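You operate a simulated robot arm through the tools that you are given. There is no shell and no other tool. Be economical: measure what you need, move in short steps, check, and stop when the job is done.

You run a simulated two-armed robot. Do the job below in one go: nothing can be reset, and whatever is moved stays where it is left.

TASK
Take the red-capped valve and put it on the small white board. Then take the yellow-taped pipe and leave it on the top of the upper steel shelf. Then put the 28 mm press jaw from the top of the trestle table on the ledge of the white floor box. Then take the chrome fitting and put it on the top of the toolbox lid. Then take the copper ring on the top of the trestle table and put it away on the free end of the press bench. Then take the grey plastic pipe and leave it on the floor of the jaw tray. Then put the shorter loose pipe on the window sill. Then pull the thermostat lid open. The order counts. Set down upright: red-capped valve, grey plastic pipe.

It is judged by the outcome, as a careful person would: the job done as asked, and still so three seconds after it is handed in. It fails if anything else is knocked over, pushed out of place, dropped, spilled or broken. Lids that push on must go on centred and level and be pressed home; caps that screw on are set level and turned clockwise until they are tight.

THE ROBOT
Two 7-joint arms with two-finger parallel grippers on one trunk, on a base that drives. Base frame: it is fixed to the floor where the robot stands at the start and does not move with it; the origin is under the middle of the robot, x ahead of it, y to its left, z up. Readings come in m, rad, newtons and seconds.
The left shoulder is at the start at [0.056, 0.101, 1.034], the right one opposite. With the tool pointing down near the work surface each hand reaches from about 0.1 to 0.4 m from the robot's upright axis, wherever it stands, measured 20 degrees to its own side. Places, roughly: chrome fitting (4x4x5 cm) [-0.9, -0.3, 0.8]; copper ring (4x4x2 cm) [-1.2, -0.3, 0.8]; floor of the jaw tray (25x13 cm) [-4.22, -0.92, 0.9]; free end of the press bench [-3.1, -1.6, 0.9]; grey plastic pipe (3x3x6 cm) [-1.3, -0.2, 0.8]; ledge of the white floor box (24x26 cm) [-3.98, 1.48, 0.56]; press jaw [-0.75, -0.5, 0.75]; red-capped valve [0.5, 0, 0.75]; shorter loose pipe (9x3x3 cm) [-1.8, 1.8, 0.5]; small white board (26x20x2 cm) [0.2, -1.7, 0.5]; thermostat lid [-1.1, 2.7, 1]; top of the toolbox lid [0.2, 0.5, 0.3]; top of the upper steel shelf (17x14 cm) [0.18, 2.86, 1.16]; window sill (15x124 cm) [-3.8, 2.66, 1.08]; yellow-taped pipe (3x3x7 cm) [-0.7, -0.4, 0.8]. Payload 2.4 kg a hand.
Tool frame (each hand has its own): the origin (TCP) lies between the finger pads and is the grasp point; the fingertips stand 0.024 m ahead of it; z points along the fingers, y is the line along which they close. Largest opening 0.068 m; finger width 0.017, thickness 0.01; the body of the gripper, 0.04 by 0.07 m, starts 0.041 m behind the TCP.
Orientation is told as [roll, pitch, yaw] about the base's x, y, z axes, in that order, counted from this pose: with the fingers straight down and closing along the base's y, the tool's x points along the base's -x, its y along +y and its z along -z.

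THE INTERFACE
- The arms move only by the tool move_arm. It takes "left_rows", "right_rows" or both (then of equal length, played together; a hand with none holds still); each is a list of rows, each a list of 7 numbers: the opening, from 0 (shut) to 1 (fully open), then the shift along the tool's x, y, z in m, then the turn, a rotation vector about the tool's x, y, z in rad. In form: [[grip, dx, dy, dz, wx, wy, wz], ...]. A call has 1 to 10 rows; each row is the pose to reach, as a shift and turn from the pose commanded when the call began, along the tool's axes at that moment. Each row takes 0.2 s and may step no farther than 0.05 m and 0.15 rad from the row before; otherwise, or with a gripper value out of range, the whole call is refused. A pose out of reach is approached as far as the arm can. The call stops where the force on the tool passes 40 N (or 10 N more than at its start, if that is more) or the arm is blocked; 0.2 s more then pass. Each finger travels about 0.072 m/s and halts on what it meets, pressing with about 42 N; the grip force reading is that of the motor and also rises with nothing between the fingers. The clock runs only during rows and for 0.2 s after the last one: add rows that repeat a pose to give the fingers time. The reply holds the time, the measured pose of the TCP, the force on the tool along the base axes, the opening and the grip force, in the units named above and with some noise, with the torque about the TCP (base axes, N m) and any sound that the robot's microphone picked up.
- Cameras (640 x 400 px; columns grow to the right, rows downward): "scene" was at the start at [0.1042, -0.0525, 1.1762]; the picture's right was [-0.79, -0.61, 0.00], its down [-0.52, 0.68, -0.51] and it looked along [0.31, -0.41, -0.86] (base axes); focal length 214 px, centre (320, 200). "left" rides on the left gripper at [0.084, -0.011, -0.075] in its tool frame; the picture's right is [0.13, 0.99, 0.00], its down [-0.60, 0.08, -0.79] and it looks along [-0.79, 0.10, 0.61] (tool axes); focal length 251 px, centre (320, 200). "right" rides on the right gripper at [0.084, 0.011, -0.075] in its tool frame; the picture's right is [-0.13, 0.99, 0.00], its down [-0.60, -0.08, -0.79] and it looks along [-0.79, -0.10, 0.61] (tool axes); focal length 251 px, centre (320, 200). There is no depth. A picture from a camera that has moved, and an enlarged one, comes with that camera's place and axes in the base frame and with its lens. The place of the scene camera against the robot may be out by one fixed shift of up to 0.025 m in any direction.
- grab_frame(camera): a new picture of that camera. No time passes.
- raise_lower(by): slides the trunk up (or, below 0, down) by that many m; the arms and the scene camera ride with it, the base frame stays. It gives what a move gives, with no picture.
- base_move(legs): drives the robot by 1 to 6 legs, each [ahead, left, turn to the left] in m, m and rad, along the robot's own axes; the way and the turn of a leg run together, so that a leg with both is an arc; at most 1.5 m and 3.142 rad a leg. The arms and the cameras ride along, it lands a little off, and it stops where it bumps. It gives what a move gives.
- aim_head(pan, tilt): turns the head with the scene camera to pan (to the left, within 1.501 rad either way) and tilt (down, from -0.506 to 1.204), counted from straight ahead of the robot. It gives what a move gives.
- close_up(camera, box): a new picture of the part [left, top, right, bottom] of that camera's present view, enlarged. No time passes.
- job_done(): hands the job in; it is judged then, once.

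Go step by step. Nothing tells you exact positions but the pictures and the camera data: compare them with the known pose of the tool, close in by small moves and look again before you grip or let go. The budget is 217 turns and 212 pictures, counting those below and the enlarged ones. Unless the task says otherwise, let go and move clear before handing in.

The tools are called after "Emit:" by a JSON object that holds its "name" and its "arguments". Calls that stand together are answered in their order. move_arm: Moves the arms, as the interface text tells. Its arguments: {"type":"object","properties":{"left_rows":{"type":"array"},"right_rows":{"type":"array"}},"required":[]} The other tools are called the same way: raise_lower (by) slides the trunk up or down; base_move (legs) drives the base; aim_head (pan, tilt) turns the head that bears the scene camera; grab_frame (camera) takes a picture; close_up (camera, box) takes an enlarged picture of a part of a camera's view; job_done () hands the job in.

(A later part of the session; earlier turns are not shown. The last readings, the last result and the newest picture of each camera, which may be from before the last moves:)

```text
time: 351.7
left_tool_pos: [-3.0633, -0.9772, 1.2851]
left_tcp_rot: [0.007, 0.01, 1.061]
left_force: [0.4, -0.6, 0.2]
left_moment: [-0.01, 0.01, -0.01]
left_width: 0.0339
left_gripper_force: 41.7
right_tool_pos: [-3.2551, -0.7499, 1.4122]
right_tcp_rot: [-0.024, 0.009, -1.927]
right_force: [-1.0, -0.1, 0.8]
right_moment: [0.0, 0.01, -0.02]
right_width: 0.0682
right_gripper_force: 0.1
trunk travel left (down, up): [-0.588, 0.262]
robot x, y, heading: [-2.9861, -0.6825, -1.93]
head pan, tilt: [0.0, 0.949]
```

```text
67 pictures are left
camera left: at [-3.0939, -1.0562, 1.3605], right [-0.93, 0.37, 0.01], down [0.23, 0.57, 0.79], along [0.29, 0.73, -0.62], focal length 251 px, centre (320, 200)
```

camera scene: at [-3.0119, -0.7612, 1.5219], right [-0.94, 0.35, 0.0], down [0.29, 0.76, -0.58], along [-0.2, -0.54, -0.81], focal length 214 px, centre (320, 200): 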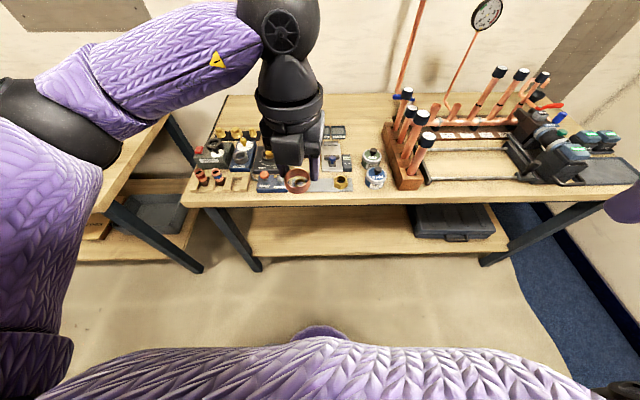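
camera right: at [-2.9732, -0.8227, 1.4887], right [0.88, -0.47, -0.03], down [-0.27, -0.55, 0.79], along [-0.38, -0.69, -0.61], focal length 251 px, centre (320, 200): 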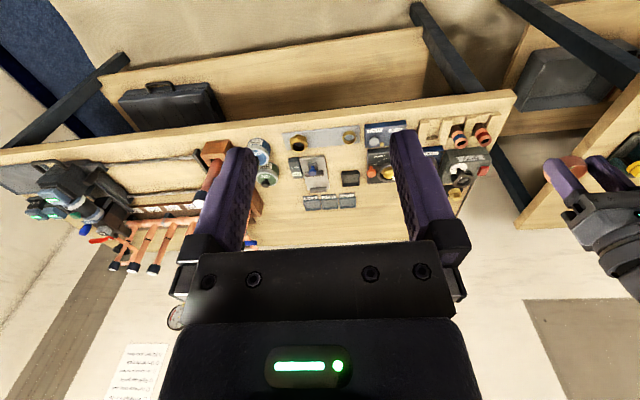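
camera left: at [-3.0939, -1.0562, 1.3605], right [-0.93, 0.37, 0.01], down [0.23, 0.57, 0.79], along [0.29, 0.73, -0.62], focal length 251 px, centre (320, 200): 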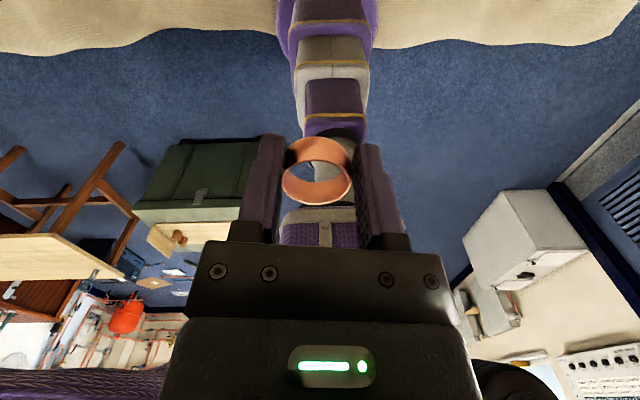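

The hand now faces with its camera on the far side. I align it, tilt it forward by about 52° and extend, still high and clear.

Emit:
{"name": "move_arm", "arguments": {"left_rows": [[0.48, 0, 0, 0, 0, 0, -0.15]]}}

Emit:
{"name": "move_arm", "arguments": {"left_rows": [[0.48, 0.03, 0, 0, 0, 0.15, 0], [0.48, 0.06, 0, 0, 0, 0.3, 0], [0.48, 0.09, 0, 0, 0, 0.45, 0], [0.48, 0.12, 0, 0, 0, 0.6, 0], [0.48, 0.15, 0, 0, 0, 0.75, 0], [0.48, 0.18, 0, 0, 0, 0.9, 0], [0.48, 0.18, 0, 0, 0, 0.9, 0]]}}

Emit:
{"name": "grab_frame", "arguments": {"camera": "scene"}}

```text
time: 352.1
left_tool_pos: [-3.0625, -0.9772, 1.286]
left_tcp_rot: [0.008, 0.008, 1.213]
left_force: [0.6, -0.3, -0.2]
left_moment: [0.0, 0.02, 0.0]
left_width: 0.0337
left_gripper_force: 42.3
right_tool_pos: [-3.2538, -0.7491, 1.4134]
right_tcp_rot: [-0.024, 0.009, -1.926]
right_force: [0.3, -0.6, 0.2]
right_moment: [0.0, 0.0, -0.01]
right_width: 0.0679
right_gripper_force: 0.0
trunk travel left (down, up): [-0.588, 0.262]
robot x, y, heading: [-2.9832, -0.6796, -1.928]
head pan, tilt: [0.0, 0.949]
```

```text
time: 353.7
left_tool_pos: [-3.127, -1.147, 1.2871]
left_tcp_rot: [0.007, 0.913, 1.216]
left_force: [0.1, -0.5, -0.7]
left_moment: [0.03, 0.0, -0.03]
left_width: 0.0339
left_gripper_force: 42.1
right_tool_pos: [-3.2546, -0.75, 1.4122]
right_tcp_rot: [-0.024, 0.008, -1.927]
right_force: [-0.7, 0.3, 1.1]
right_moment: [0.03, -0.02, -0.01]
right_width: 0.0681
right_gripper_force: 0.0
trunk travel left (down, up): [-0.588, 0.262]
robot x, y, heading: [-2.9844, -0.6802, -1.932]
head pan, tilt: [0.0, 0.949]
```

```text
66 pictures are left
camera scene: at [-3.012, -0.761, 1.5219], right [-0.94, 0.35, 0.0], down [0.29, 0.76, -0.58], along [-0.2, -0.54, -0.81], focal length 214 px, centre (320, 200)
```

scene: 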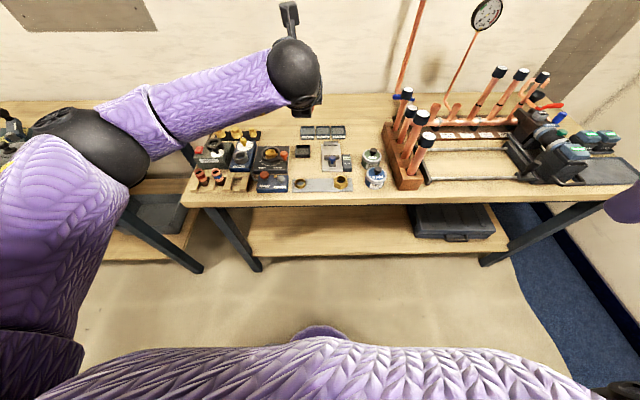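

The tilt works. I lower the trunk by 0.2 m and drive in, slightly to the left.

Emit:
{"name": "raise_lower", "arguments": {"by": -0.2}}

Emit:
{"name": "base_move", "arguments": {"legs": [[0, 0.1, 0], [0.25, 0, 0]]}}

Emit:
{"name": "move_arm", "arguments": {"left_rows": [[0.48, 0.018, 0.006, -0.024, 0, 0, 0], [0.48, 0.036, 0.012, -0.048, 0, 0, 0], [0.48, 0.054, 0.018, -0.072, 0, 0, 0], [0.48, 0.072, 0.024, -0.096, 0, 0, 0]]}}

Emit:
{"name": "grab_frame", "arguments": {"camera": "scene"}}

```text
time: 355.9
left_tool_pos: [-3.1273, -1.1449, 1.0871]
left_tcp_rot: [0.01, 0.91, 1.218]
left_force: [-0.2, -1.0, -1.1]
left_moment: [0.03, 0.0, 0.0]
left_width: 0.0336
left_gripper_force: 41.7
right_tool_pos: [-3.2548, -0.7501, 1.2119]
right_tcp_rot: [-0.025, 0.01, -1.927]
right_force: [-0.9, -1.2, 0.7]
right_moment: [-0.02, -0.01, 0.0]
right_width: 0.0683
right_gripper_force: 0.0
trunk travel left (down, up): [-0.388, 0.462]
robot x, y, heading: [-2.9826, -0.6824, -1.932]
head pan, tilt: [0.0, 0.949]
```

```text
time: 358.4
left_tool_pos: [-3.122, -1.4095, 1.087]
left_tcp_rot: [0.011, 0.911, 1.211]
left_force: [-0.2, 0.2, 0.1]
left_moment: [-0.01, -0.03, 0.01]
left_width: 0.0342
left_gripper_force: 42.5
right_tool_pos: [-3.2485, -1.0139, 1.214]
right_tcp_rot: [-0.025, 0.011, -1.93]
right_force: [-0.8, -1.1, 0.0]
right_moment: [0.02, -0.03, 0.01]
right_width: 0.0682
right_gripper_force: 0.1
trunk travel left (down, up): [-0.388, 0.462]
robot x, y, heading: [-2.9778, -0.9413, -1.937]
head pan, tilt: [0.0, 0.949]
```

```text
time: 359.4
left_tool_pos: [-3.1333, -1.3744, 1.204]
left_tcp_rot: [0.011, 0.912, 1.214]
left_force: [-0.9, -0.7, -0.4]
left_moment: [0.02, 0.02, 0.01]
left_width: 0.034
left_gripper_force: 42.1
right_tool_pos: [-3.2477, -1.0137, 1.213]
right_tcp_rot: [-0.025, 0.009, -1.931]
right_force: [0.7, -0.6, 0.1]
right_moment: [0.0, -0.01, 0.0]
right_width: 0.068
right_gripper_force: 0.0
trunk travel left (down, up): [-0.388, 0.462]
robot x, y, heading: [-2.9777, -0.9438, -1.931]
head pan, tilt: [0.0, 0.949]
```

```text
65 pictures are left
camera scene: at [-3.0118, -1.0427, 1.3211], right [-0.93, 0.35, 0.0], down [0.29, 0.76, -0.58], along [-0.21, -0.54, -0.81], focal length 214 px, centre (320, 200)
```

scene: 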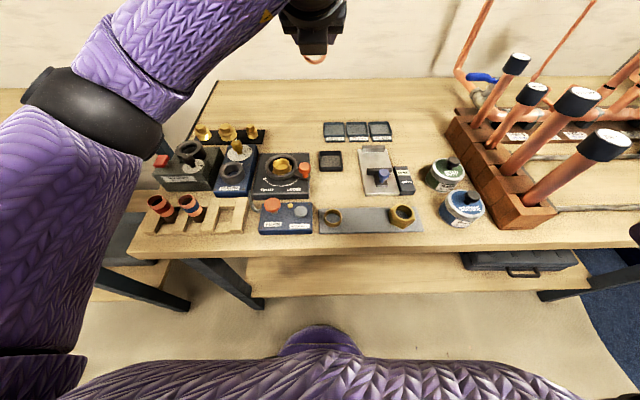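

I mixed the axes; the hand rose, harmlessly. I now move forward and down over the free spot.

Emit:
{"name": "move_arm", "arguments": {"left_rows": [[0.48, 0, -0.013, 0.039, 0, 0, 0], [0.48, 0, -0.026, 0.078, 0, 0, 0], [0.48, 0, -0.039, 0.117, 0, 0, 0], [0.48, 0, -0.052, 0.156, 0, 0, 0], [0.48, 0, -0.065, 0.195, 0, 0, 0], [0.48, 0, -0.078, 0.225, 0, 0, 0], [0.48, 0, -0.078, 0.225, 0, 0, 0]]}}

Emit:
{"name": "grab_frame", "arguments": {"camera": "scene"}}

Emit:
{"name": "grab_frame", "arguments": {"camera": "left"}}

```text
time: 361.1
left_tool_pos: [-3.1184, -1.5588, 1.0653]
left_tcp_rot: [0.008, 0.912, 1.21]
left_force: [-0.3, 0.6, -0.2]
left_moment: [0.01, 0.0, 0.0]
left_width: 0.0339
left_gripper_force: 42.0
left hand out of reach, approached as far as the arm can: row 6, 7
right_tool_pos: [-3.2486, -1.014, 1.2129]
right_tcp_rot: [-0.024, 0.01, -1.931]
right_force: [0.6, 0.4, -0.7]
right_moment: [0.01, 0.02, 0.02]
right_width: 0.0678
right_gripper_force: 0.1
trunk travel left (down, up): [-0.388, 0.462]
robot x, y, heading: [-2.9763, -0.9446, -1.93]
head pan, tilt: [0.0, 0.949]
```

```text
64 pictures are left
camera scene: at [-3.0119, -1.0431, 1.3211], right [-0.93, 0.35, 0.0], down [0.29, 0.76, -0.58], along [-0.21, -0.54, -0.81], focal length 214 px, centre (320, 200)
```

scene: 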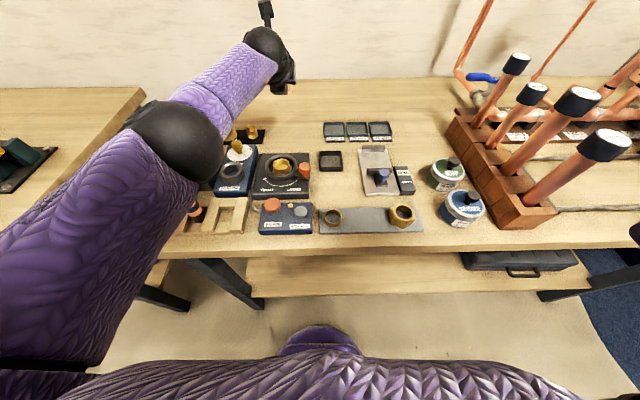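

```text
63 pictures are left
camera left: at [-3.1052, -1.5551, 1.1762], right [-0.95, 0.28, 0.11], down [0.28, 0.96, 0.01], along [-0.1, 0.04, -0.99], focal length 251 px, centre (320, 200)
```

left: 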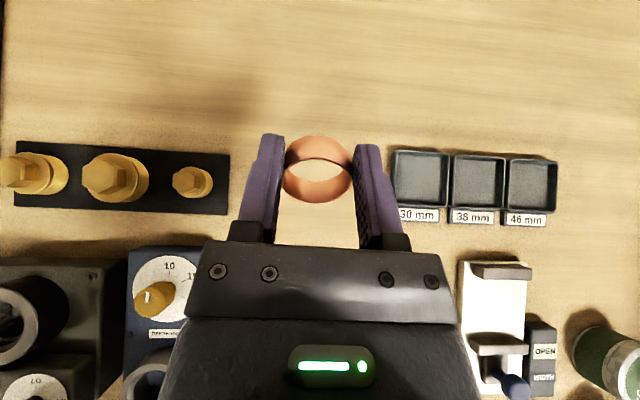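

The view straight down shows the ring over clear wood between the knob board and the trays. I lower the hand straight down, step by step.

Emit:
{"name": "move_arm", "arguments": {"left_rows": [[0.48, -0.0158, 0, 0.0122, 0, 0, 0], [0.48, -0.0316, 0, 0.0244, 0, 0, 0], [0.48, -0.0474, 0, 0.0366, 0, 0, 0], [0.48, -0.0632, 0, 0.0488, 0, 0, 0], [0.48, -0.079, 0, 0.061, 0, 0, 0], [0.48, -0.0869, 0, 0.0671, 0, 0, 0], [0.48, -0.0869, 0, 0.0671, 0, 0, 0]]}}

Emit:
{"name": "grab_frame", "arguments": {"camera": "left"}}

Emit:
{"name": "grab_frame", "arguments": {"camera": "scene"}}

```text
time: 362.6
left_tool_pos: [-3.1066, -1.5481, 0.9582]
left_tcp_rot: [0.01, 0.91, 1.213]
left_force: [-0.4, -0.3, -0.6]
left_moment: [0.02, 0.01, 0.02]
left_width: 0.0339
left_gripper_force: 41.8
left hand out of reach, approached as far as the arm can: row 3, 4, 5, 6, 7
right_tool_pos: [-3.248, -1.0136, 1.2128]
right_tcp_rot: [-0.025, 0.008, -1.93]
right_force: [0.4, -0.1, -0.2]
right_moment: [-0.01, -0.01, 0.0]
right_width: 0.0682
right_gripper_force: 0.0
trunk travel left (down, up): [-0.388, 0.462]
robot x, y, heading: [-2.9749, -0.9432, -1.936]
head pan, tilt: [0.0, 0.949]
```

```text
62 pictures are left
camera left: at [-3.095, -1.5454, 1.0698], right [-0.95, 0.28, 0.11], down [0.28, 0.96, 0.01], along [-0.1, 0.04, -0.99], focal length 251 px, centre (320, 200)
```

left: 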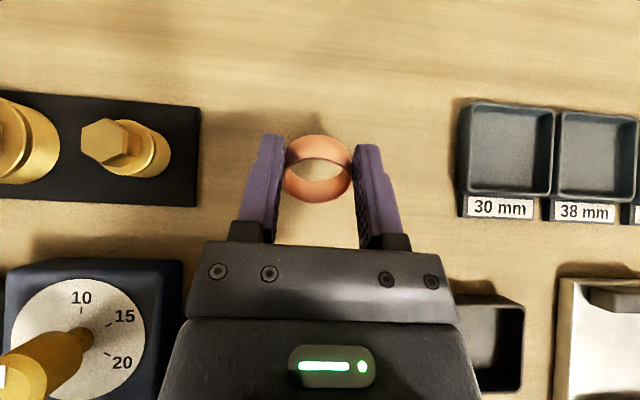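

```text
61 pictures are left
camera scene: at [-3.0118, -1.043, 1.3211], right [-0.93, 0.35, 0.0], down [0.29, 0.76, -0.58], along [-0.21, -0.54, -0.81], focal length 214 px, centre (320, 200)
```

scene: 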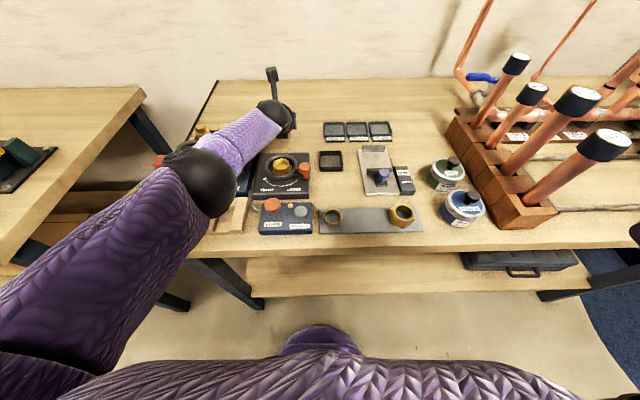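

Elbow and hand are clear. I lower the last bit in small steps.

Emit:
{"name": "move_arm", "arguments": {"left_rows": [[0.48, -0.004, 0, 0.003, 0, 0, 0], [0.48, -0.008, 0, 0.006, 0, 0, 0], [0.48, -0.012, 0, 0.009, 0, 0, 0], [0.48, -0.016, 0, 0.012, 0, 0, 0], [0.48, -0.02, 0, 0.015, 0, 0, 0]]}}

Emit:
{"name": "close_up", "arguments": {"camera": "left", "box": [160, 80, 480, 280]}}

```text
time: 363.9
left_tool_pos: [-3.1079, -1.5461, 0.9457]
left_tcp_rot: [0.01, 0.911, 1.212]
left_force: [-0.1, 0.1, -0.1]
left_moment: [0.0, 0.0, 0.02]
left_width: 0.0338
left_gripper_force: 42.1
left hand out of reach, approached as far as the arm can: row 2, 3, 4, 5
right_tool_pos: [-3.2486, -1.0135, 1.2126]
right_tcp_rot: [-0.023, 0.008, -1.931]
right_force: [-0.1, 0.1, 0.4]
right_moment: [-0.01, 0.0, -0.02]
right_width: 0.0678
right_gripper_force: 0.0
trunk travel left (down, up): [-0.388, 0.462]
robot x, y, heading: [-2.9799, -0.9412, -1.937]
head pan, tilt: [0.0, 0.949]
```

```text
2.00 times, centred on (320, 180) of left
camera zoom: at [-3.0944, -1.543, 1.0573], right [-0.95, 0.28, 0.11], down [0.28, 0.96, 0.01], along [-0.1, 0.04, -0.99], focal length 503 px, centre (320, 240)
```

zoom: 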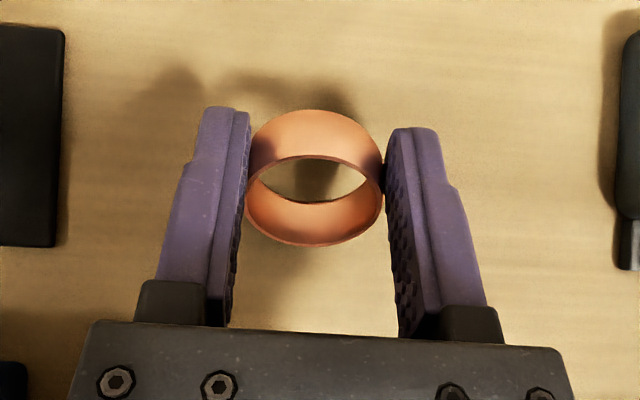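

No contact yet; a little more.

Emit:
{"name": "move_arm", "arguments": {"left_rows": [[0.48, -0.004, 0, 0.003, 0, 0, 0], [0.48, -0.008, 0, 0.006, 0, 0, 0], [0.48, -0.012, 0, 0.009, 0, 0, 0], [0.48, -0.016, 0, 0.01, 0, 0, 0], [0.48, -0.02, 0, 0.011, 0, 0, 0]]}}

Emit:
{"name": "close_up", "arguments": {"camera": "left", "box": [160, 80, 480, 280]}}

Emit:
{"name": "close_up", "arguments": {"camera": "scene", "box": [140, 60, 360, 260]}}

```text
time: 365.1
left_tool_pos: [-3.1038, -1.541, 0.9282]
left_tcp_rot: [0.01, 0.923, 1.212]
left_force: [3.0, 4.6, 13.9]
left_moment: [0.02, -0.02, -0.01]
left_width: 0.034
left_gripper_force: 41.4
left hand out of reach, approached as far as the arm can: row 2, 3, 4, 5
right_tool_pos: [-3.247, -1.0111, 1.2125]
right_tcp_rot: [-0.023, 0.011, -1.93]
right_force: [0.8, 0.2, 0.1]
right_moment: [0.01, -0.01, 0.0]
right_width: 0.0683
right_gripper_force: 0.1
trunk travel left (down, up): [-0.388, 0.462]
robot x, y, heading: [-2.9767, -0.9426, -1.93]
head pan, tilt: [0.0, 0.949]
stopped in row 5 (left hand): the force on the tool passed its limit at 48 N (the readings are from after the stop); the commanded pose is now the measured one
```

```text
2.00 times, centred on (320, 180) of left
camera zoom: at [-3.0899, -1.5364, 1.0401], right [-0.95, 0.28, 0.11], down [0.28, 0.96, 0.0], along [-0.11, 0.03, -0.99], focal length 503 px, centre (320, 240)
```

zoom: 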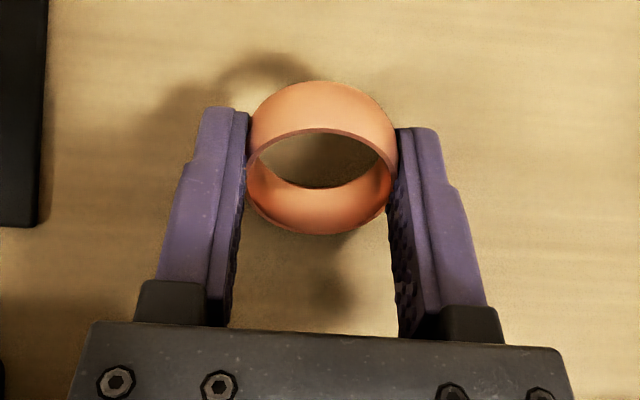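

```text
2.00 times, centred on (250, 160) of scene
camera zoom: at [-3.0111, -1.041, 1.321], right [-0.94, 0.35, 0.0], down [0.29, 0.76, -0.58], along [-0.21, -0.55, -0.81], focal length 429 px, centre (460, 280)
```

zoom: 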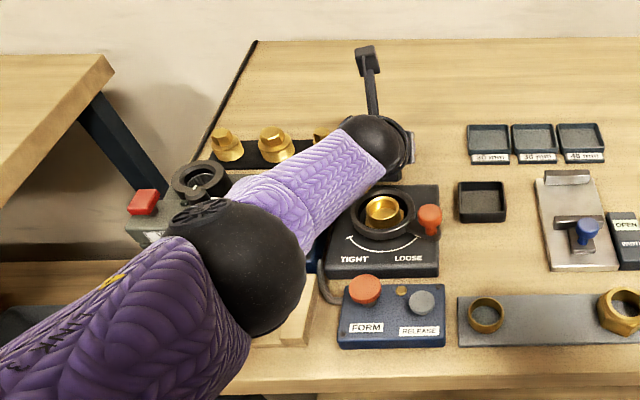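

The ring's edge rests on the bench. I ease off slightly, open, and withdraw along the fingers.

Emit:
{"name": "move_arm", "arguments": {"left_rows": [[0.5, 0.001, 0, -0.001, 0, 0, 0], [0.6, 0.001, 0, -0.001, 0, 0, 0], [0.75, 0.001, 0, -0.001, 0, 0, 0], [0.9, 0.001, 0, -0.001, 0, 0, 0], [1, 0.001, 0, -0.001, 0, 0, 0], [1, 0.001, 0, -0.02, 0, 0, 0], [1, 0.001, 0, -0.05, 0, 0, 0], [1, 0.02, 0, -0.09, 0, 0, 0], [1, 0.04, 0, -0.13, 0, 0, 0], [1, 0.06, 0, -0.17, 0, 0, 0]]}}

Emit:
{"name": "grab_frame", "arguments": {"camera": "left"}}

Emit:
{"name": "grab_frame", "arguments": {"camera": "scene"}}

```text
time: 367.3
left_tool_pos: [-3.0664, -1.4498, 1.0786]
left_tcp_rot: [0.011, 0.92, 1.212]
left_force: [-0.2, 0.0, 0.3]
left_moment: [0.04, -0.02, -0.03]
left_width: 0.0681
left_gripper_force: 0.1
right_tool_pos: [-3.2471, -1.0122, 1.2137]
right_tcp_rot: [-0.024, 0.009, -1.931]
right_force: [-0.1, 0.5, 0.1]
right_moment: [0.03, 0.01, -0.02]
right_width: 0.0678
right_gripper_force: 0.0
trunk travel left (down, up): [-0.388, 0.462]
robot x, y, heading: [-2.975, -0.9431, -1.938]
head pan, tilt: [0.0, 0.949]
```

```text
57 pictures are left
camera left: at [-3.0518, -1.4468, 1.1909], right [-0.95, 0.28, 0.11], down [0.28, 0.96, 0.0], along [-0.1, 0.03, -0.99], focal length 251 px, centre (320, 200)
```

left: 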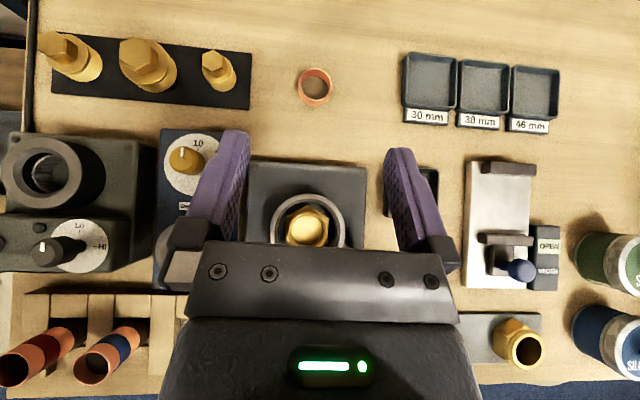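

```text
56 pictures are left
camera scene: at [-3.0117, -1.0429, 1.3211], right [-0.94, 0.35, 0.0], down [0.29, 0.76, -0.58], along [-0.21, -0.54, -0.81], focal length 214 px, centre (320, 200)
```

scene: 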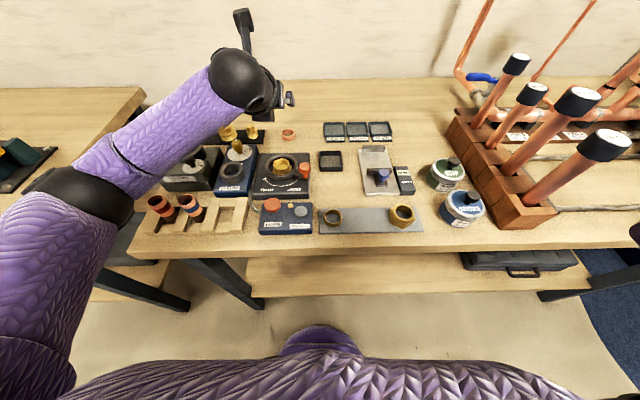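

The ring lies flat on the bench's free end. I back away, straighten the left hand, and drive back to the table for the grey pipe, which I'll take with the right hand.

Emit:
{"name": "base_move", "arguments": {"legs": [[-0.35, 0, 0]]}}

Emit:
{"name": "move_arm", "arguments": {"left_rows": [[0.5, -0.02, 0, -0.02, 0, -0.15, 0], [0.3, -0.04, 0, -0.04, 0, -0.3, 0], [0.3, -0.06, 0, -0.06, 0, -0.45, 0], [0.3, -0.06, 0, -0.08, 0, -0.6, 0], [0.3, -0.06, 0, -0.1, 0, -0.75, 0], [0.3, -0.06, 0, -0.12, 0, -0.9, 0]]}}

Emit:
{"name": "base_move", "arguments": {"legs": [[0.0, -0.2, 0], [-1.4, -0.15, 0], [0, 1.5, 0], [0, 0.2, 0]]}}

Emit:
{"name": "grab_frame", "arguments": {"camera": "right"}}

```text
time: 369.5
left_tool_pos: [-2.9434, -1.1263, 1.0787]
left_tcp_rot: [0.01, 0.92, 1.212]
left_force: [-0.4, -0.2, -0.3]
left_moment: [0.0, -0.02, -0.01]
left_width: 0.0684
left_gripper_force: 0.1
right_tool_pos: [-3.1257, -0.6888, 1.2125]
right_tcp_rot: [-0.024, 0.009, -1.932]
right_force: [0.4, 0.1, 0.6]
right_moment: [-0.02, 0.0, -0.02]
right_width: 0.0679
right_gripper_force: 0.1
trunk travel left (down, up): [-0.388, 0.462]
robot x, y, heading: [-2.8516, -0.6216, -1.937]
head pan, tilt: [0.0, 0.949]
```

```text
time: 370.9
left_tool_pos: [-2.8961, -1.0021, 1.103]
left_tcp_rot: [0.006, 0.018, 1.203]
left_force: [0.1, -0.7, 0.6]
left_moment: [-0.01, 0.02, 0.01]
left_width: 0.0206
left_gripper_force: 0.2
right_tool_pos: [-3.1248, -0.6878, 1.2129]
right_tcp_rot: [-0.024, 0.009, -1.932]
right_force: [-0.9, 0.3, -0.6]
right_moment: [-0.01, 0.02, 0.02]
right_width: 0.0679
right_gripper_force: 0.1
trunk travel left (down, up): [-0.388, 0.462]
robot x, y, heading: [-2.8567, -0.6226, -1.938]
head pan, tilt: [0.0, 0.949]
```

```text
time: 387.7
left_tool_pos: [-1.0678, -0.202, 1.1027]
left_tcp_rot: [0.006, 0.021, 1.188]
left_force: [0.0, 0.4, 1.2]
left_moment: [-0.03, 0.03, 0.05]
left_width: 0.0204
left_gripper_force: 0.1
right_tool_pos: [-1.2909, 0.1166, 1.213]
right_tcp_rot: [-0.024, 0.008, -1.948]
right_force: [0.6, -0.8, -0.2]
right_moment: [-0.02, -0.01, -0.03]
right_width: 0.0681
right_gripper_force: 0.1
trunk travel left (down, up): [-0.388, 0.462]
robot x, y, heading: [-1.0225, 0.1795, -1.947]
head pan, tilt: [0.0, 0.949]
```

```text
55 pictures are left
camera right: at [-1.25, 0.1873, 1.2889], right [0.87, -0.48, -0.03], down [-0.28, -0.55, 0.79], along [-0.4, -0.68, -0.61], focal length 251 px, centre (320, 200)
```

right: 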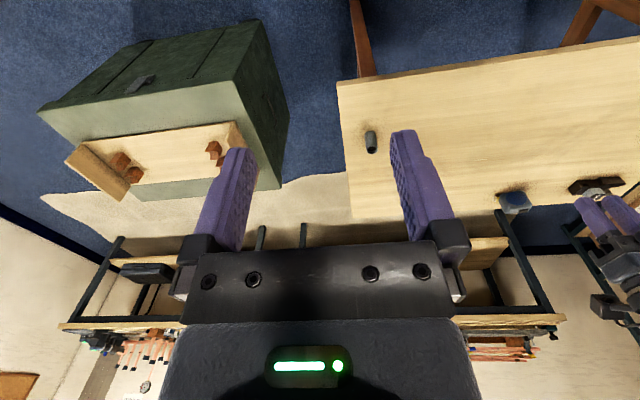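

The grey pipe stands at about [-1.348, -0.215]. I drive up a little, lower the trunk, and bring the right hand above it.

Emit:
{"name": "base_move", "arguments": {"legs": [[0.09, 0, 0]]}}

Emit:
{"name": "raise_lower", "arguments": {"by": -0.1}}

Emit:
{"name": "move_arm", "arguments": {"right_rows": [[1, -0.03, 0.0086, 0.027, 0, 0, 0], [1, -0.06, 0.017, 0.054, 0, 0, 0], [1, -0.09, 0.026, 0.081, 0, 0, 0], [1, -0.12, 0.035, 0.108, 0, 0, 0], [1, -0.15, 0.043, 0.135, 0, 0, 0], [1, -0.18, 0.052, 0.162, 0, 0, 0], [1, -0.21, 0.061, 0.189, 0, 0, 0], [1, -0.24, 0.069, 0.21, 0, 0, 0], [1, -0.24, 0.069, 0.21, 0, 0, 0]]}}

Emit:
{"name": "grab_frame", "arguments": {"camera": "right"}}

```text
time: 388.8
left_tool_pos: [-1.1017, -0.2868, 1.1009]
left_tcp_rot: [0.006, 0.02, 1.191]
left_force: [0.3, 0.1, 0.4]
left_moment: [0.02, 0.01, 0.01]
left_width: 0.0204
left_gripper_force: 0.1
right_tool_pos: [-1.3262, 0.0292, 1.2122]
right_tcp_rot: [-0.024, 0.009, -1.944]
right_force: [-0.3, 0.2, 0.3]
right_moment: [0.03, -0.03, -0.02]
right_width: 0.068
right_gripper_force: 0.1
trunk travel left (down, up): [-0.388, 0.462]
robot x, y, heading: [-1.0529, 0.0953, -1.945]
head pan, tilt: [0.0, 0.949]
```

```text
time: 390.1
left_tool_pos: [-1.1009, -0.2871, 1.0024]
left_tcp_rot: [0.007, 0.02, 1.191]
left_force: [-0.2, 0.7, 0.1]
left_moment: [0.0, 0.0, 0.0]
left_width: 0.0205
left_gripper_force: 0.0
right_tool_pos: [-1.3251, 0.0307, 1.1133]
right_tcp_rot: [-0.025, 0.009, -1.944]
right_force: [-0.9, 0.0, -0.2]
right_moment: [0.02, -0.01, -0.01]
right_width: 0.0678
right_gripper_force: 0.2
trunk travel left (down, up): [-0.288, 0.562]
robot x, y, heading: [-1.0517, 0.0961, -1.947]
head pan, tilt: [0.0, 0.949]
```

```text
time: 392.1
left_tool_pos: [-1.1017, -0.2859, 1.0028]
left_tcp_rot: [0.007, 0.021, 1.191]
left_force: [-0.1, -1.6, -0.6]
left_moment: [-0.03, 0.01, -0.01]
left_width: 0.0204
left_gripper_force: 0.0
right_tool_pos: [-1.3567, -0.2174, 0.9006]
right_tcp_rot: [-0.024, 0.008, -1.944]
right_force: [-0.2, 0.4, 0.2]
right_moment: [0.01, -0.01, -0.01]
right_width: 0.0679
right_gripper_force: 0.1
trunk travel left (down, up): [-0.288, 0.562]
robot x, y, heading: [-1.0583, 0.0957, -1.948]
head pan, tilt: [0.0, 0.949]
```

```text
54 pictures are left
camera right: at [-1.3136, -0.1455, 0.9757], right [0.88, -0.48, -0.03], down [-0.28, -0.55, 0.79], along [-0.39, -0.68, -0.61], focal length 251 px, centre (320, 200)
```

right: 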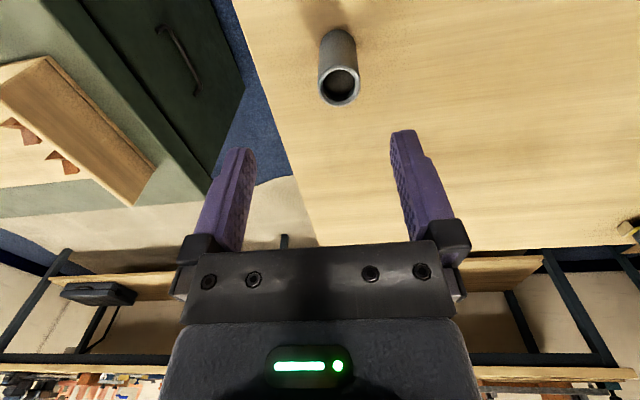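

I correct by 13 mm, level the hand, go down and grip the pipe.

Emit:
{"name": "move_arm", "arguments": {"right_rows": [[1, 0.004, 0.013, 0.02, -0.024, -0.008, 0], [1, 0.004, 0.013, 0.05, -0.024, -0.008, 0], [1, 0.004, 0.013, 0.08, -0.024, -0.008, 0], [1, 0.004, 0.013, 0.102, -0.024, -0.008, 0], [0.7, 0.004, 0.013, 0.102, -0.024, -0.008, 0], [0.45, 0.004, 0.013, 0.102, -0.024, -0.008, 0], [0.3, 0.004, 0.013, 0.102, -0.024, -0.008, 0], [0.3, 0.004, 0.013, 0.102, -0.024, -0.008, 0]]}}

Emit:
{"name": "grab_frame", "arguments": {"camera": "right"}}

```text
time: 393.9
left_tool_pos: [-1.102, -0.2874, 1.0025]
left_tcp_rot: [0.006, 0.019, 1.19]
left_force: [-0.5, 0.3, 0.3]
left_moment: [0.04, -0.02, 0.02]
left_width: 0.0201
left_gripper_force: 0.1
right_tool_pos: [-1.3474, -0.2034, 0.8074]
right_tcp_rot: [0.0, 0.001, -1.946]
right_force: [0.3, 0.5, -0.4]
right_moment: [0.01, 0.01, -0.04]
right_width: 0.0206
right_gripper_force: 0.0
right hand out of reach, approached as far as the arm can: row 3, 4, 5, 6, 7, 8
trunk travel left (down, up): [-0.288, 0.562]
robot x, y, heading: [-1.0551, 0.0961, -1.947]
head pan, tilt: [0.0, 0.949]
```

```text
53 pictures are left
camera right: at [-1.3061, -0.13, 0.8833], right [0.88, -0.48, 0.0], down [-0.29, -0.53, 0.79], along [-0.38, -0.69, -0.61], focal length 251 px, centre (320, 200)
```

right: 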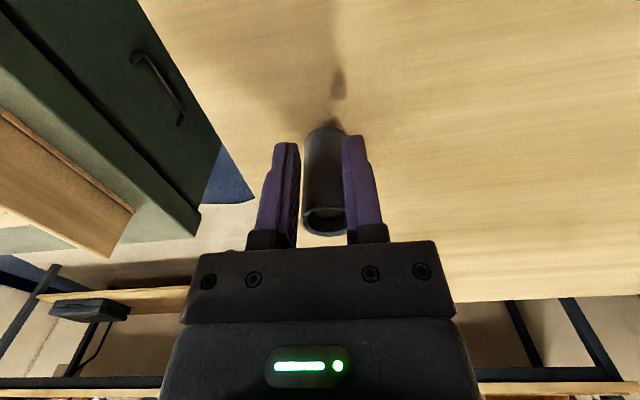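

The right arm ran out of reach just short of the pipe and closed in front of it. I open, rise, move the base nearer and retry.

Emit:
{"name": "move_arm", "arguments": {"right_rows": [[0.5, 0, 0, -0.005, 0, 0, 0], [0.8, 0, 0, -0.02, 0, 0, 0], [1, 0, 0, -0.05, 0, 0, 0], [1, 0, 0, -0.08, 0, 0, 0]]}}

Emit:
{"name": "base_move", "arguments": {"legs": [[0.03, -0.05, 0]]}}

Emit:
{"name": "grab_frame", "arguments": {"camera": "right"}}

```text
time: 394.9
left_tool_pos: [-1.1013, -0.2879, 1.0032]
left_tcp_rot: [0.008, 0.018, 1.189]
left_force: [-0.6, 0.4, 0.4]
left_moment: [-0.04, -0.03, 0.01]
left_width: 0.0205
left_gripper_force: 0.0
right_tool_pos: [-1.3466, -0.2024, 0.8887]
right_tcp_rot: [-0.001, 0.001, -1.944]
right_force: [0.4, 0.3, 1.0]
right_moment: [0.01, -0.01, -0.01]
right_width: 0.0681
right_gripper_force: 0.1
trunk travel left (down, up): [-0.288, 0.562]
robot x, y, heading: [-1.0554, 0.0942, -1.951]
head pan, tilt: [0.0, 0.949]
```

```text
time: 395.9
left_tool_pos: [-1.1597, -0.297, 1.0022]
left_tcp_rot: [0.006, 0.019, 1.192]
left_force: [0.6, 0.6, 0.8]
left_moment: [0.02, 0.01, -0.01]
left_width: 0.0205
left_gripper_force: 0.1
right_tool_pos: [-1.4057, -0.2119, 0.8888]
right_tcp_rot: [-0.001, 0.003, -1.944]
right_force: [0.8, -0.3, 0.4]
right_moment: [0.01, -0.02, -0.01]
right_width: 0.068
right_gripper_force: 0.1
trunk travel left (down, up): [-0.288, 0.562]
robot x, y, heading: [-1.1122, 0.0837, -1.947]
head pan, tilt: [0.0, 0.949]
```

```text
52 pictures are left
camera right: at [-1.3644, -0.1382, 0.9638], right [0.88, -0.48, 0.0], down [-0.29, -0.54, 0.79], along [-0.38, -0.69, -0.61], focal length 251 px, centre (320, 200)
```

right: 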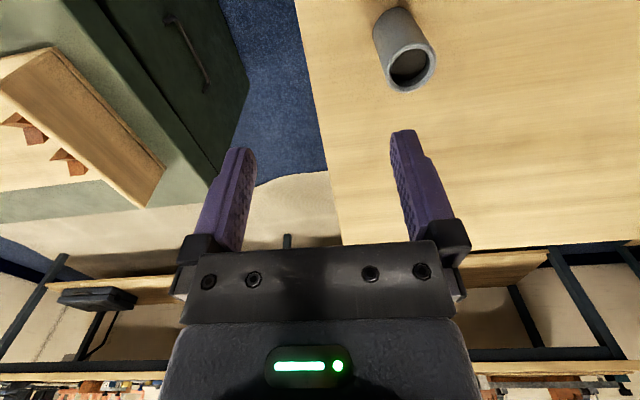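

The pipe is unmoved. I shift 57 mm left, 15 mm back, go down and grip.

Emit:
{"name": "move_arm", "arguments": {"right_rows": [[1, 0.008, 0.028, 0, 0, 0, 0], [1, 0.015, 0.057, 0, 0, 0, 0], [1, 0.015, 0.057, 0.04, 0, 0, 0], [1, 0.015, 0.057, 0.07, 0, 0, 0], [1, 0.015, 0.057, 0.09, 0, 0, 0], [1, 0.015, 0.057, 0.09, 0, 0, 0]]}}

Emit:
{"name": "grab_frame", "arguments": {"camera": "right"}}

```text
time: 397.3
left_tool_pos: [-1.1594, -0.2971, 1.0026]
left_tcp_rot: [0.008, 0.019, 1.192]
left_force: [0.3, 0.0, 0.3]
left_moment: [-0.04, -0.01, 0.02]
left_width: 0.0204
left_gripper_force: 0.0
right_tool_pos: [-1.3617, -0.199, 0.8177]
right_tcp_rot: [-0.001, 0.003, -1.945]
right_force: [0.5, -0.3, -0.5]
right_moment: [0.0, -0.01, 0.02]
right_width: 0.0678
right_gripper_force: 0.0
right hand out of reach, approached as far as the arm can: row 3, 4, 5, 6
trunk travel left (down, up): [-0.288, 0.562]
robot x, y, heading: [-1.1129, 0.0832, -1.947]
head pan, tilt: [0.0, 0.949]
```

```text
51 pictures are left
camera right: at [-1.3216, -0.1255, 0.8932], right [0.88, -0.48, 0.0], down [-0.29, -0.53, 0.79], along [-0.38, -0.69, -0.61], focal length 251 px, centre (320, 200)
```

right: 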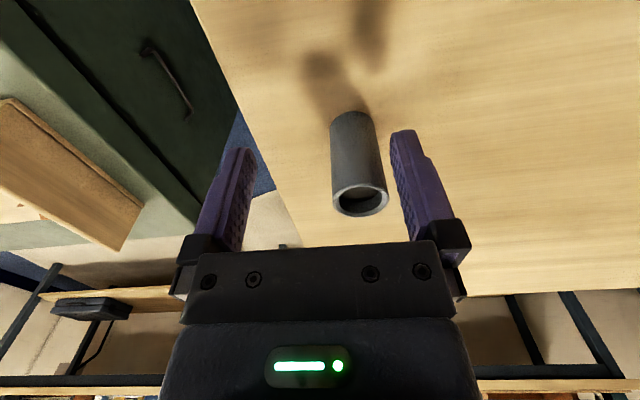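

The right arm can't go lower from this trunk height. I lift both hands slightly, lower the trunk, and realign.

Emit:
{"name": "move_arm", "arguments": {"right_rows": [[1, 0, 0, -0.03, 0, 0, 0], [1, 0, 0, -0.06, 0, 0, 0], [1, 0, 0, -0.09, 0, 0, 0], [1, 0, 0, -0.1, 0, 0, 0]], "left_rows": [[0.3, 0, 0, -0.03, 0, 0, 0], [0.3, 0, 0, -0.06, 0, 0, 0], [0.3, 0, 0, -0.09, 0, 0, 0], [0.3, 0, 0, -0.1, 0, 0, 0]]}}

Emit:
{"name": "raise_lower", "arguments": {"by": -0.1}}

Emit:
{"name": "grab_frame", "arguments": {"camera": "right"}}

```text
time: 398.3
left_tool_pos: [-1.1575, -0.2944, 1.1003]
left_tcp_rot: [0.007, 0.019, 1.192]
left_force: [-0.2, -0.7, -0.2]
left_moment: [-0.04, 0.0, -0.01]
left_width: 0.0202
left_gripper_force: 0.0
right_tool_pos: [-1.3607, -0.1989, 0.9165]
right_tcp_rot: [0.001, 0.003, -1.946]
right_force: [-1.4, -0.1, -1.1]
right_moment: [0.03, 0.0, 0.01]
right_width: 0.0683
right_gripper_force: 0.1
trunk travel left (down, up): [-0.288, 0.562]
robot x, y, heading: [-1.1088, 0.0881, -1.948]
head pan, tilt: [0.0, 0.949]
```

```text
time: 399.6
left_tool_pos: [-1.1571, -0.2952, 1.0017]
left_tcp_rot: [0.008, 0.02, 1.19]
left_force: [-0.4, 0.0, 0.4]
left_moment: [-0.01, 0.02, -0.03]
left_width: 0.0201
left_gripper_force: 0.1
right_tool_pos: [-1.3615, -0.1986, 0.8188]
right_tcp_rot: [-0.001, 0.0, -1.945]
right_force: [-0.5, 0.3, 0.3]
right_moment: [0.01, -0.04, -0.01]
right_width: 0.0681
right_gripper_force: 0.1
trunk travel left (down, up): [-0.188, 0.662]
robot x, y, heading: [-1.1116, 0.0863, -1.944]
head pan, tilt: [0.0, 0.949]
```

```text
50 pictures are left
camera right: at [-1.3215, -0.1251, 0.8935], right [0.88, -0.48, 0.0], down [-0.29, -0.53, 0.79], along [-0.38, -0.69, -0.61], focal length 251 px, centre (320, 200)
```

right: 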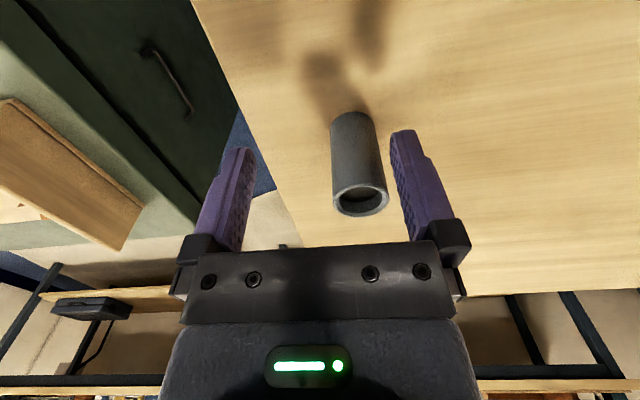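

I centre laterally first, then forward, then down, and grip.

Emit:
{"name": "move_arm", "arguments": {"right_rows": [[1, 0, 0.017, 0, 0, 0, 0], [1, -0.012, 0.017, 0, 0, 0, 0], [1, -0.012, 0.017, 0.012, 0, 0, 0], [1, -0.012, 0.017, 0.022, 0, 0, 0], [1, -0.012, 0.017, 0.022, 0, 0, 0]]}}

Emit:
{"name": "grab_frame", "arguments": {"camera": "right"}}

```text
time: 400.8
left_tool_pos: [-1.1585, -0.2947, 1.0028]
left_tcp_rot: [0.008, 0.02, 1.192]
left_force: [-0.2, -0.4, -0.6]
left_moment: [-0.02, 0.0, 0.01]
left_width: 0.0201
left_gripper_force: 0.1
right_tool_pos: [-1.3501, -0.2166, 0.7952]
right_tcp_rot: [-0.001, 0.004, -1.943]
right_force: [-0.5, -0.2, 0.4]
right_moment: [0.03, -0.02, 0.03]
right_width: 0.0681
right_gripper_force: 0.2
trunk travel left (down, up): [-0.188, 0.662]
robot x, y, heading: [-1.113, 0.0851, -1.952]
head pan, tilt: [0.0, 0.949]
```

```text
49 pictures are left
camera right: at [-1.3093, -0.144, 0.8709], right [0.88, -0.48, 0.0], down [-0.29, -0.54, 0.79], along [-0.38, -0.69, -0.61], focal length 251 px, centre (320, 200)
```

right: 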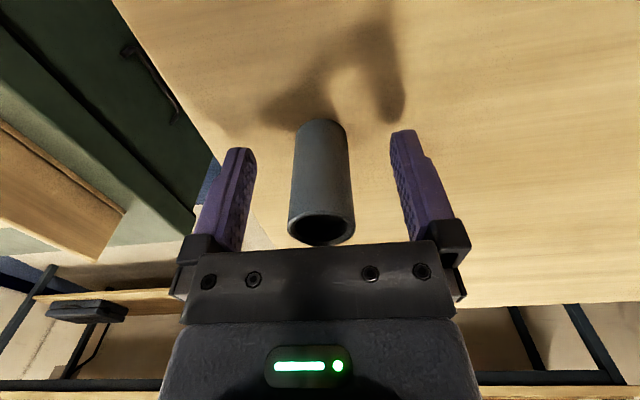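

Perfectly centred. I close and lift.

Emit:
{"name": "move_arm", "arguments": {"right_rows": [[0.7, 0, 0, 0, 0, 0, 0], [0.4, 0, 0, 0, 0, 0, 0], [0.25, 0, 0, 0, 0, 0, 0], [0.25, 0, 0, 0, 0, 0, 0], [0.25, 0, 0, 0, 0, 0, 0], [0.25, 0, 0, -0.03, 0, 0, 0], [0.25, 0.02, 0, -0.07, 0, 0, 0], [0.25, 0.05, 0, -0.11, 0, 0, 0], [0.25, 0.09, 0, -0.14, 0, 0, 0], [0.25, 0.13, 0, -0.16, 0, 0, 0]]}}

Emit:
{"name": "grab_frame", "arguments": {"camera": "right"}}

```text
time: 403.0
left_tool_pos: [-1.1578, -0.2951, 1.0024]
left_tcp_rot: [0.006, 0.019, 1.193]
left_force: [-0.2, -0.1, 0.4]
left_moment: [0.01, 0.01, -0.01]
left_width: 0.0205
left_gripper_force: 0.1
right_tool_pos: [-1.3033, -0.0927, 0.9574]
right_tcp_rot: [0.001, 0.001, -1.942]
right_force: [-0.8, 0.7, -0.5]
right_moment: [-0.02, -0.02, 0.01]
right_width: 0.0256
right_gripper_force: 40.7
trunk travel left (down, up): [-0.188, 0.662]
robot x, y, heading: [-1.1111, 0.0874, -1.95]
head pan, tilt: [0.0, 0.949]
```

```text
48 pictures are left
camera right: at [-1.2627, -0.0199, 1.0342], right [0.88, -0.48, 0.0], down [-0.29, -0.54, 0.79], along [-0.38, -0.69, -0.61], focal length 251 px, centre (320, 200)
```

right: 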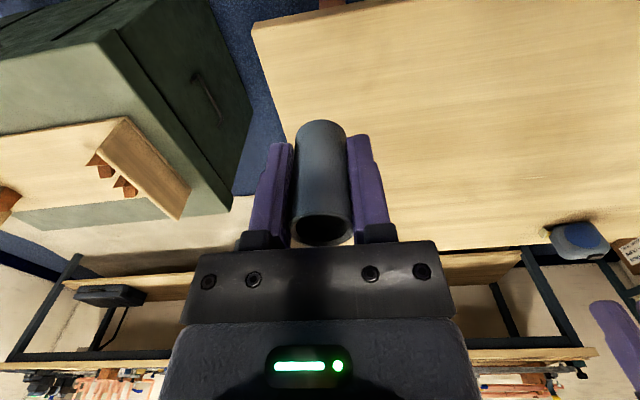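

The grey pipe is held well. I tuck the left hand back and up, raise the trunk, and drive to the right end of the press bench where the jaw tray is.

Emit:
{"name": "move_arm", "arguments": {"left_rows": [[0.3, -0.03, 0, -0.025, 0, 0, 0], [0.3, -0.06, 0, -0.05, 0, 0, 0], [0.3, -0.09, 0, -0.075, 0, 0, 0], [0.3, -0.12, 0, -0.1, 0, 0, 0]]}}

Emit:
{"name": "raise_lower", "arguments": {"by": 0.1}}

Emit:
{"name": "base_move", "arguments": {"legs": [[-0.12, 0, 0], [0, -1.5, 0], [0, -0.2, 0], [0.9, -0.35, 0], [0.35, -0.37, 0]]}}

Emit:
{"name": "aim_head", "arguments": {"pan": -0.2, "tilt": 0.7}}

Emit:
{"name": "grab_frame", "arguments": {"camera": "scene"}}

Emit:
{"name": "grab_frame", "arguments": {"camera": "right"}}

```text
time: 404.0
left_tool_pos: [-1.1106, -0.1841, 1.1035]
left_tcp_rot: [0.006, 0.018, 1.191]
left_force: [0.5, 0.1, -0.7]
left_moment: [0.0, -0.03, -0.01]
left_width: 0.0202
left_gripper_force: 0.1
right_tool_pos: [-1.3026, -0.0938, 0.9582]
right_tcp_rot: [-0.001, 0.0, -1.943]
right_force: [0.6, 0.1, 0.0]
right_moment: [0.03, -0.01, -0.02]
right_width: 0.0256
right_gripper_force: 40.6
trunk travel left (down, up): [-0.188, 0.662]
robot x, y, heading: [-1.1163, 0.0852, -1.944]
head pan, tilt: [0.0, 0.949]
```

```text
time: 405.4
left_tool_pos: [-1.1113, -0.1821, 1.2008]
left_tcp_rot: [0.007, 0.02, 1.193]
left_force: [-0.6, -0.2, 0.4]
left_moment: [-0.01, 0.03, 0.03]
left_width: 0.0203
left_gripper_force: 0.0
right_tool_pos: [-1.3029, -0.0952, 1.0551]
right_tcp_rot: [0.001, 0.001, -1.944]
right_force: [-0.2, -0.4, 0.0]
right_moment: [-0.02, 0.0, -0.01]
right_width: 0.0257
right_gripper_force: 41.0
trunk travel left (down, up): [-0.288, 0.562]
robot x, y, heading: [-1.1129, 0.0844, -1.951]
head pan, tilt: [0.0, 0.949]
```

```text
time: 421.9
left_tool_pos: [-3.7381, -0.3984, 1.2003]
left_tcp_rot: [0.009, 0.018, 1.216]
left_force: [0.6, -0.4, -0.2]
left_moment: [0.01, -0.02, -0.01]
left_width: 0.0203
left_gripper_force: 0.0
right_tool_pos: [-3.9307, -0.3164, 1.0562]
right_tcp_rot: [0.001, 0.001, -1.919]
right_force: [0.2, 0.3, 0.5]
right_moment: [-0.01, -0.02, 0.0]
right_width: 0.0253
right_gripper_force: 40.7
trunk travel left (down, up): [-0.288, 0.562]
robot x, y, heading: [-3.7434, -0.1306, -1.922]
head pan, tilt: [0.0, 0.949]
```

```text
time: 422.7
left_tool_pos: [-3.7378, -0.3968, 1.2011]
left_tcp_rot: [0.006, 0.02, 1.214]
left_force: [-0.7, -0.4, 0.2]
left_moment: [0.04, 0.0, 0.01]
left_width: 0.0205
left_gripper_force: 0.0
right_tool_pos: [-3.9301, -0.3158, 1.0554]
right_tcp_rot: [0.0, 0.0, -1.921]
right_force: [-0.5, 0.6, 0.5]
right_moment: [0.02, 0.01, -0.02]
right_width: 0.0255
right_gripper_force: 40.9
trunk travel left (down, up): [-0.288, 0.562]
robot x, y, heading: [-3.7437, -0.1267, -1.922]
head pan, tilt: [-0.201, 0.7]
```

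```text
47 pictures are left
camera scene: at [-3.8029, -0.2503, 1.2398], right [-0.85, 0.52, 0.0], down [0.34, 0.55, -0.76], along [-0.4, -0.65, -0.64], focal length 214 px, centre (320, 200)
```

scene: 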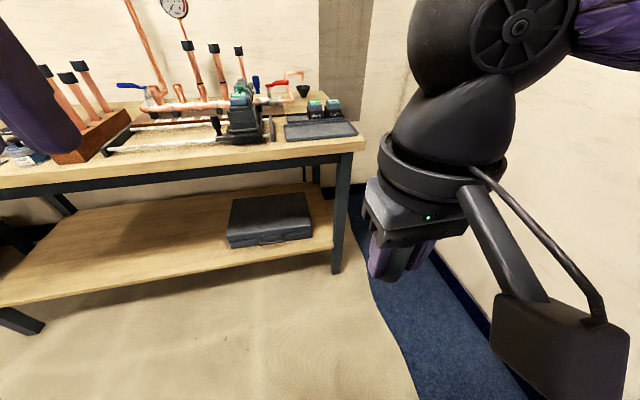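

```text
46 pictures are left
camera right: at [-3.8918, -0.2416, 1.1315], right [0.89, -0.46, 0.0], down [-0.28, -0.54, 0.79], along [-0.36, -0.7, -0.61], focal length 251 px, centre (320, 200)
```

right: 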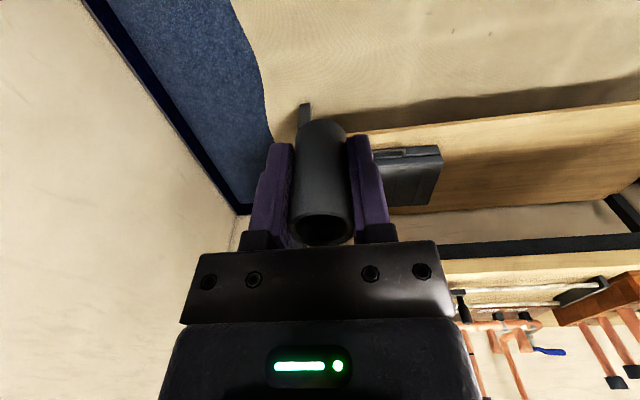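

The jaw tray lies at the bench's right end near [-4.24, -0.95]. I drive up to it.

Emit:
{"name": "base_move", "arguments": {"legs": [[0.5, -0.05, 0]]}}

Emit:
{"name": "aim_head", "arguments": {"pan": -0.15, "tilt": 0.95}}

Emit:
{"name": "grab_frame", "arguments": {"camera": "scene"}}

Emit:
{"name": "grab_frame", "arguments": {"camera": "right"}}

```text
time: 425.6
left_tool_pos: [-3.949, -0.851, 1.1981]
left_tcp_rot: [0.008, 0.018, 1.227]
left_force: [-0.1, -0.3, 0.4]
left_moment: [0.0, -0.02, 0.0]
left_width: 0.0205
left_gripper_force: 0.0
right_tool_pos: [-4.1437, -0.7694, 1.0562]
right_tcp_rot: [0.0, 0.002, -1.907]
right_force: [-0.3, -0.2, -0.6]
right_moment: [-0.02, 0.0, 0.03]
right_width: 0.0253
right_gripper_force: 40.7
trunk travel left (down, up): [-0.288, 0.562]
robot x, y, heading: [-3.9617, -0.5867, -1.917]
head pan, tilt: [-0.201, 0.7]
```

```text
time: 426.4
left_tool_pos: [-3.9506, -0.8503, 1.2003]
left_tcp_rot: [0.007, 0.02, 1.226]
left_force: [1.0, 1.0, 0.6]
left_moment: [-0.03, 0.02, 0.05]
left_width: 0.0201
left_gripper_force: 0.1
right_tool_pos: [-4.145, -0.77, 1.0545]
right_tcp_rot: [0.0, 0.003, -1.908]
right_force: [-0.1, 0.2, -0.4]
right_moment: [0.02, -0.02, -0.01]
right_width: 0.0251
right_gripper_force: 41.2
trunk travel left (down, up): [-0.288, 0.562]
robot x, y, heading: [-3.9578, -0.5781, -1.909]
head pan, tilt: [-0.15, 0.949]
```

```text
45 pictures are left
camera scene: at [-4.0081, -0.6945, 1.2201], right [-0.88, 0.47, 0.0], down [0.38, 0.72, -0.58], along [-0.27, -0.51, -0.81], focal length 214 px, centre (320, 200)
```

scene: 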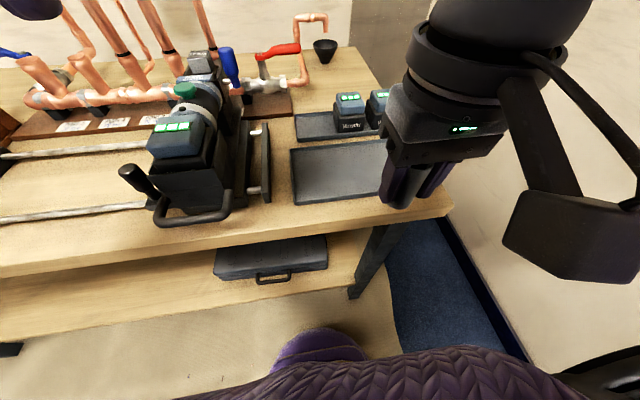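

```text
44 pictures are left
camera right: at [-4.1065, -0.6954, 1.1315], right [0.89, -0.45, 0.0], down [-0.27, -0.55, 0.79], along [-0.36, -0.71, -0.61], focal length 251 px, centre (320, 200)
```

right: 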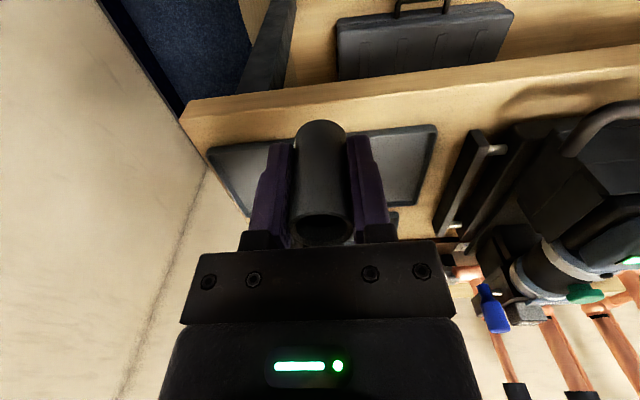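

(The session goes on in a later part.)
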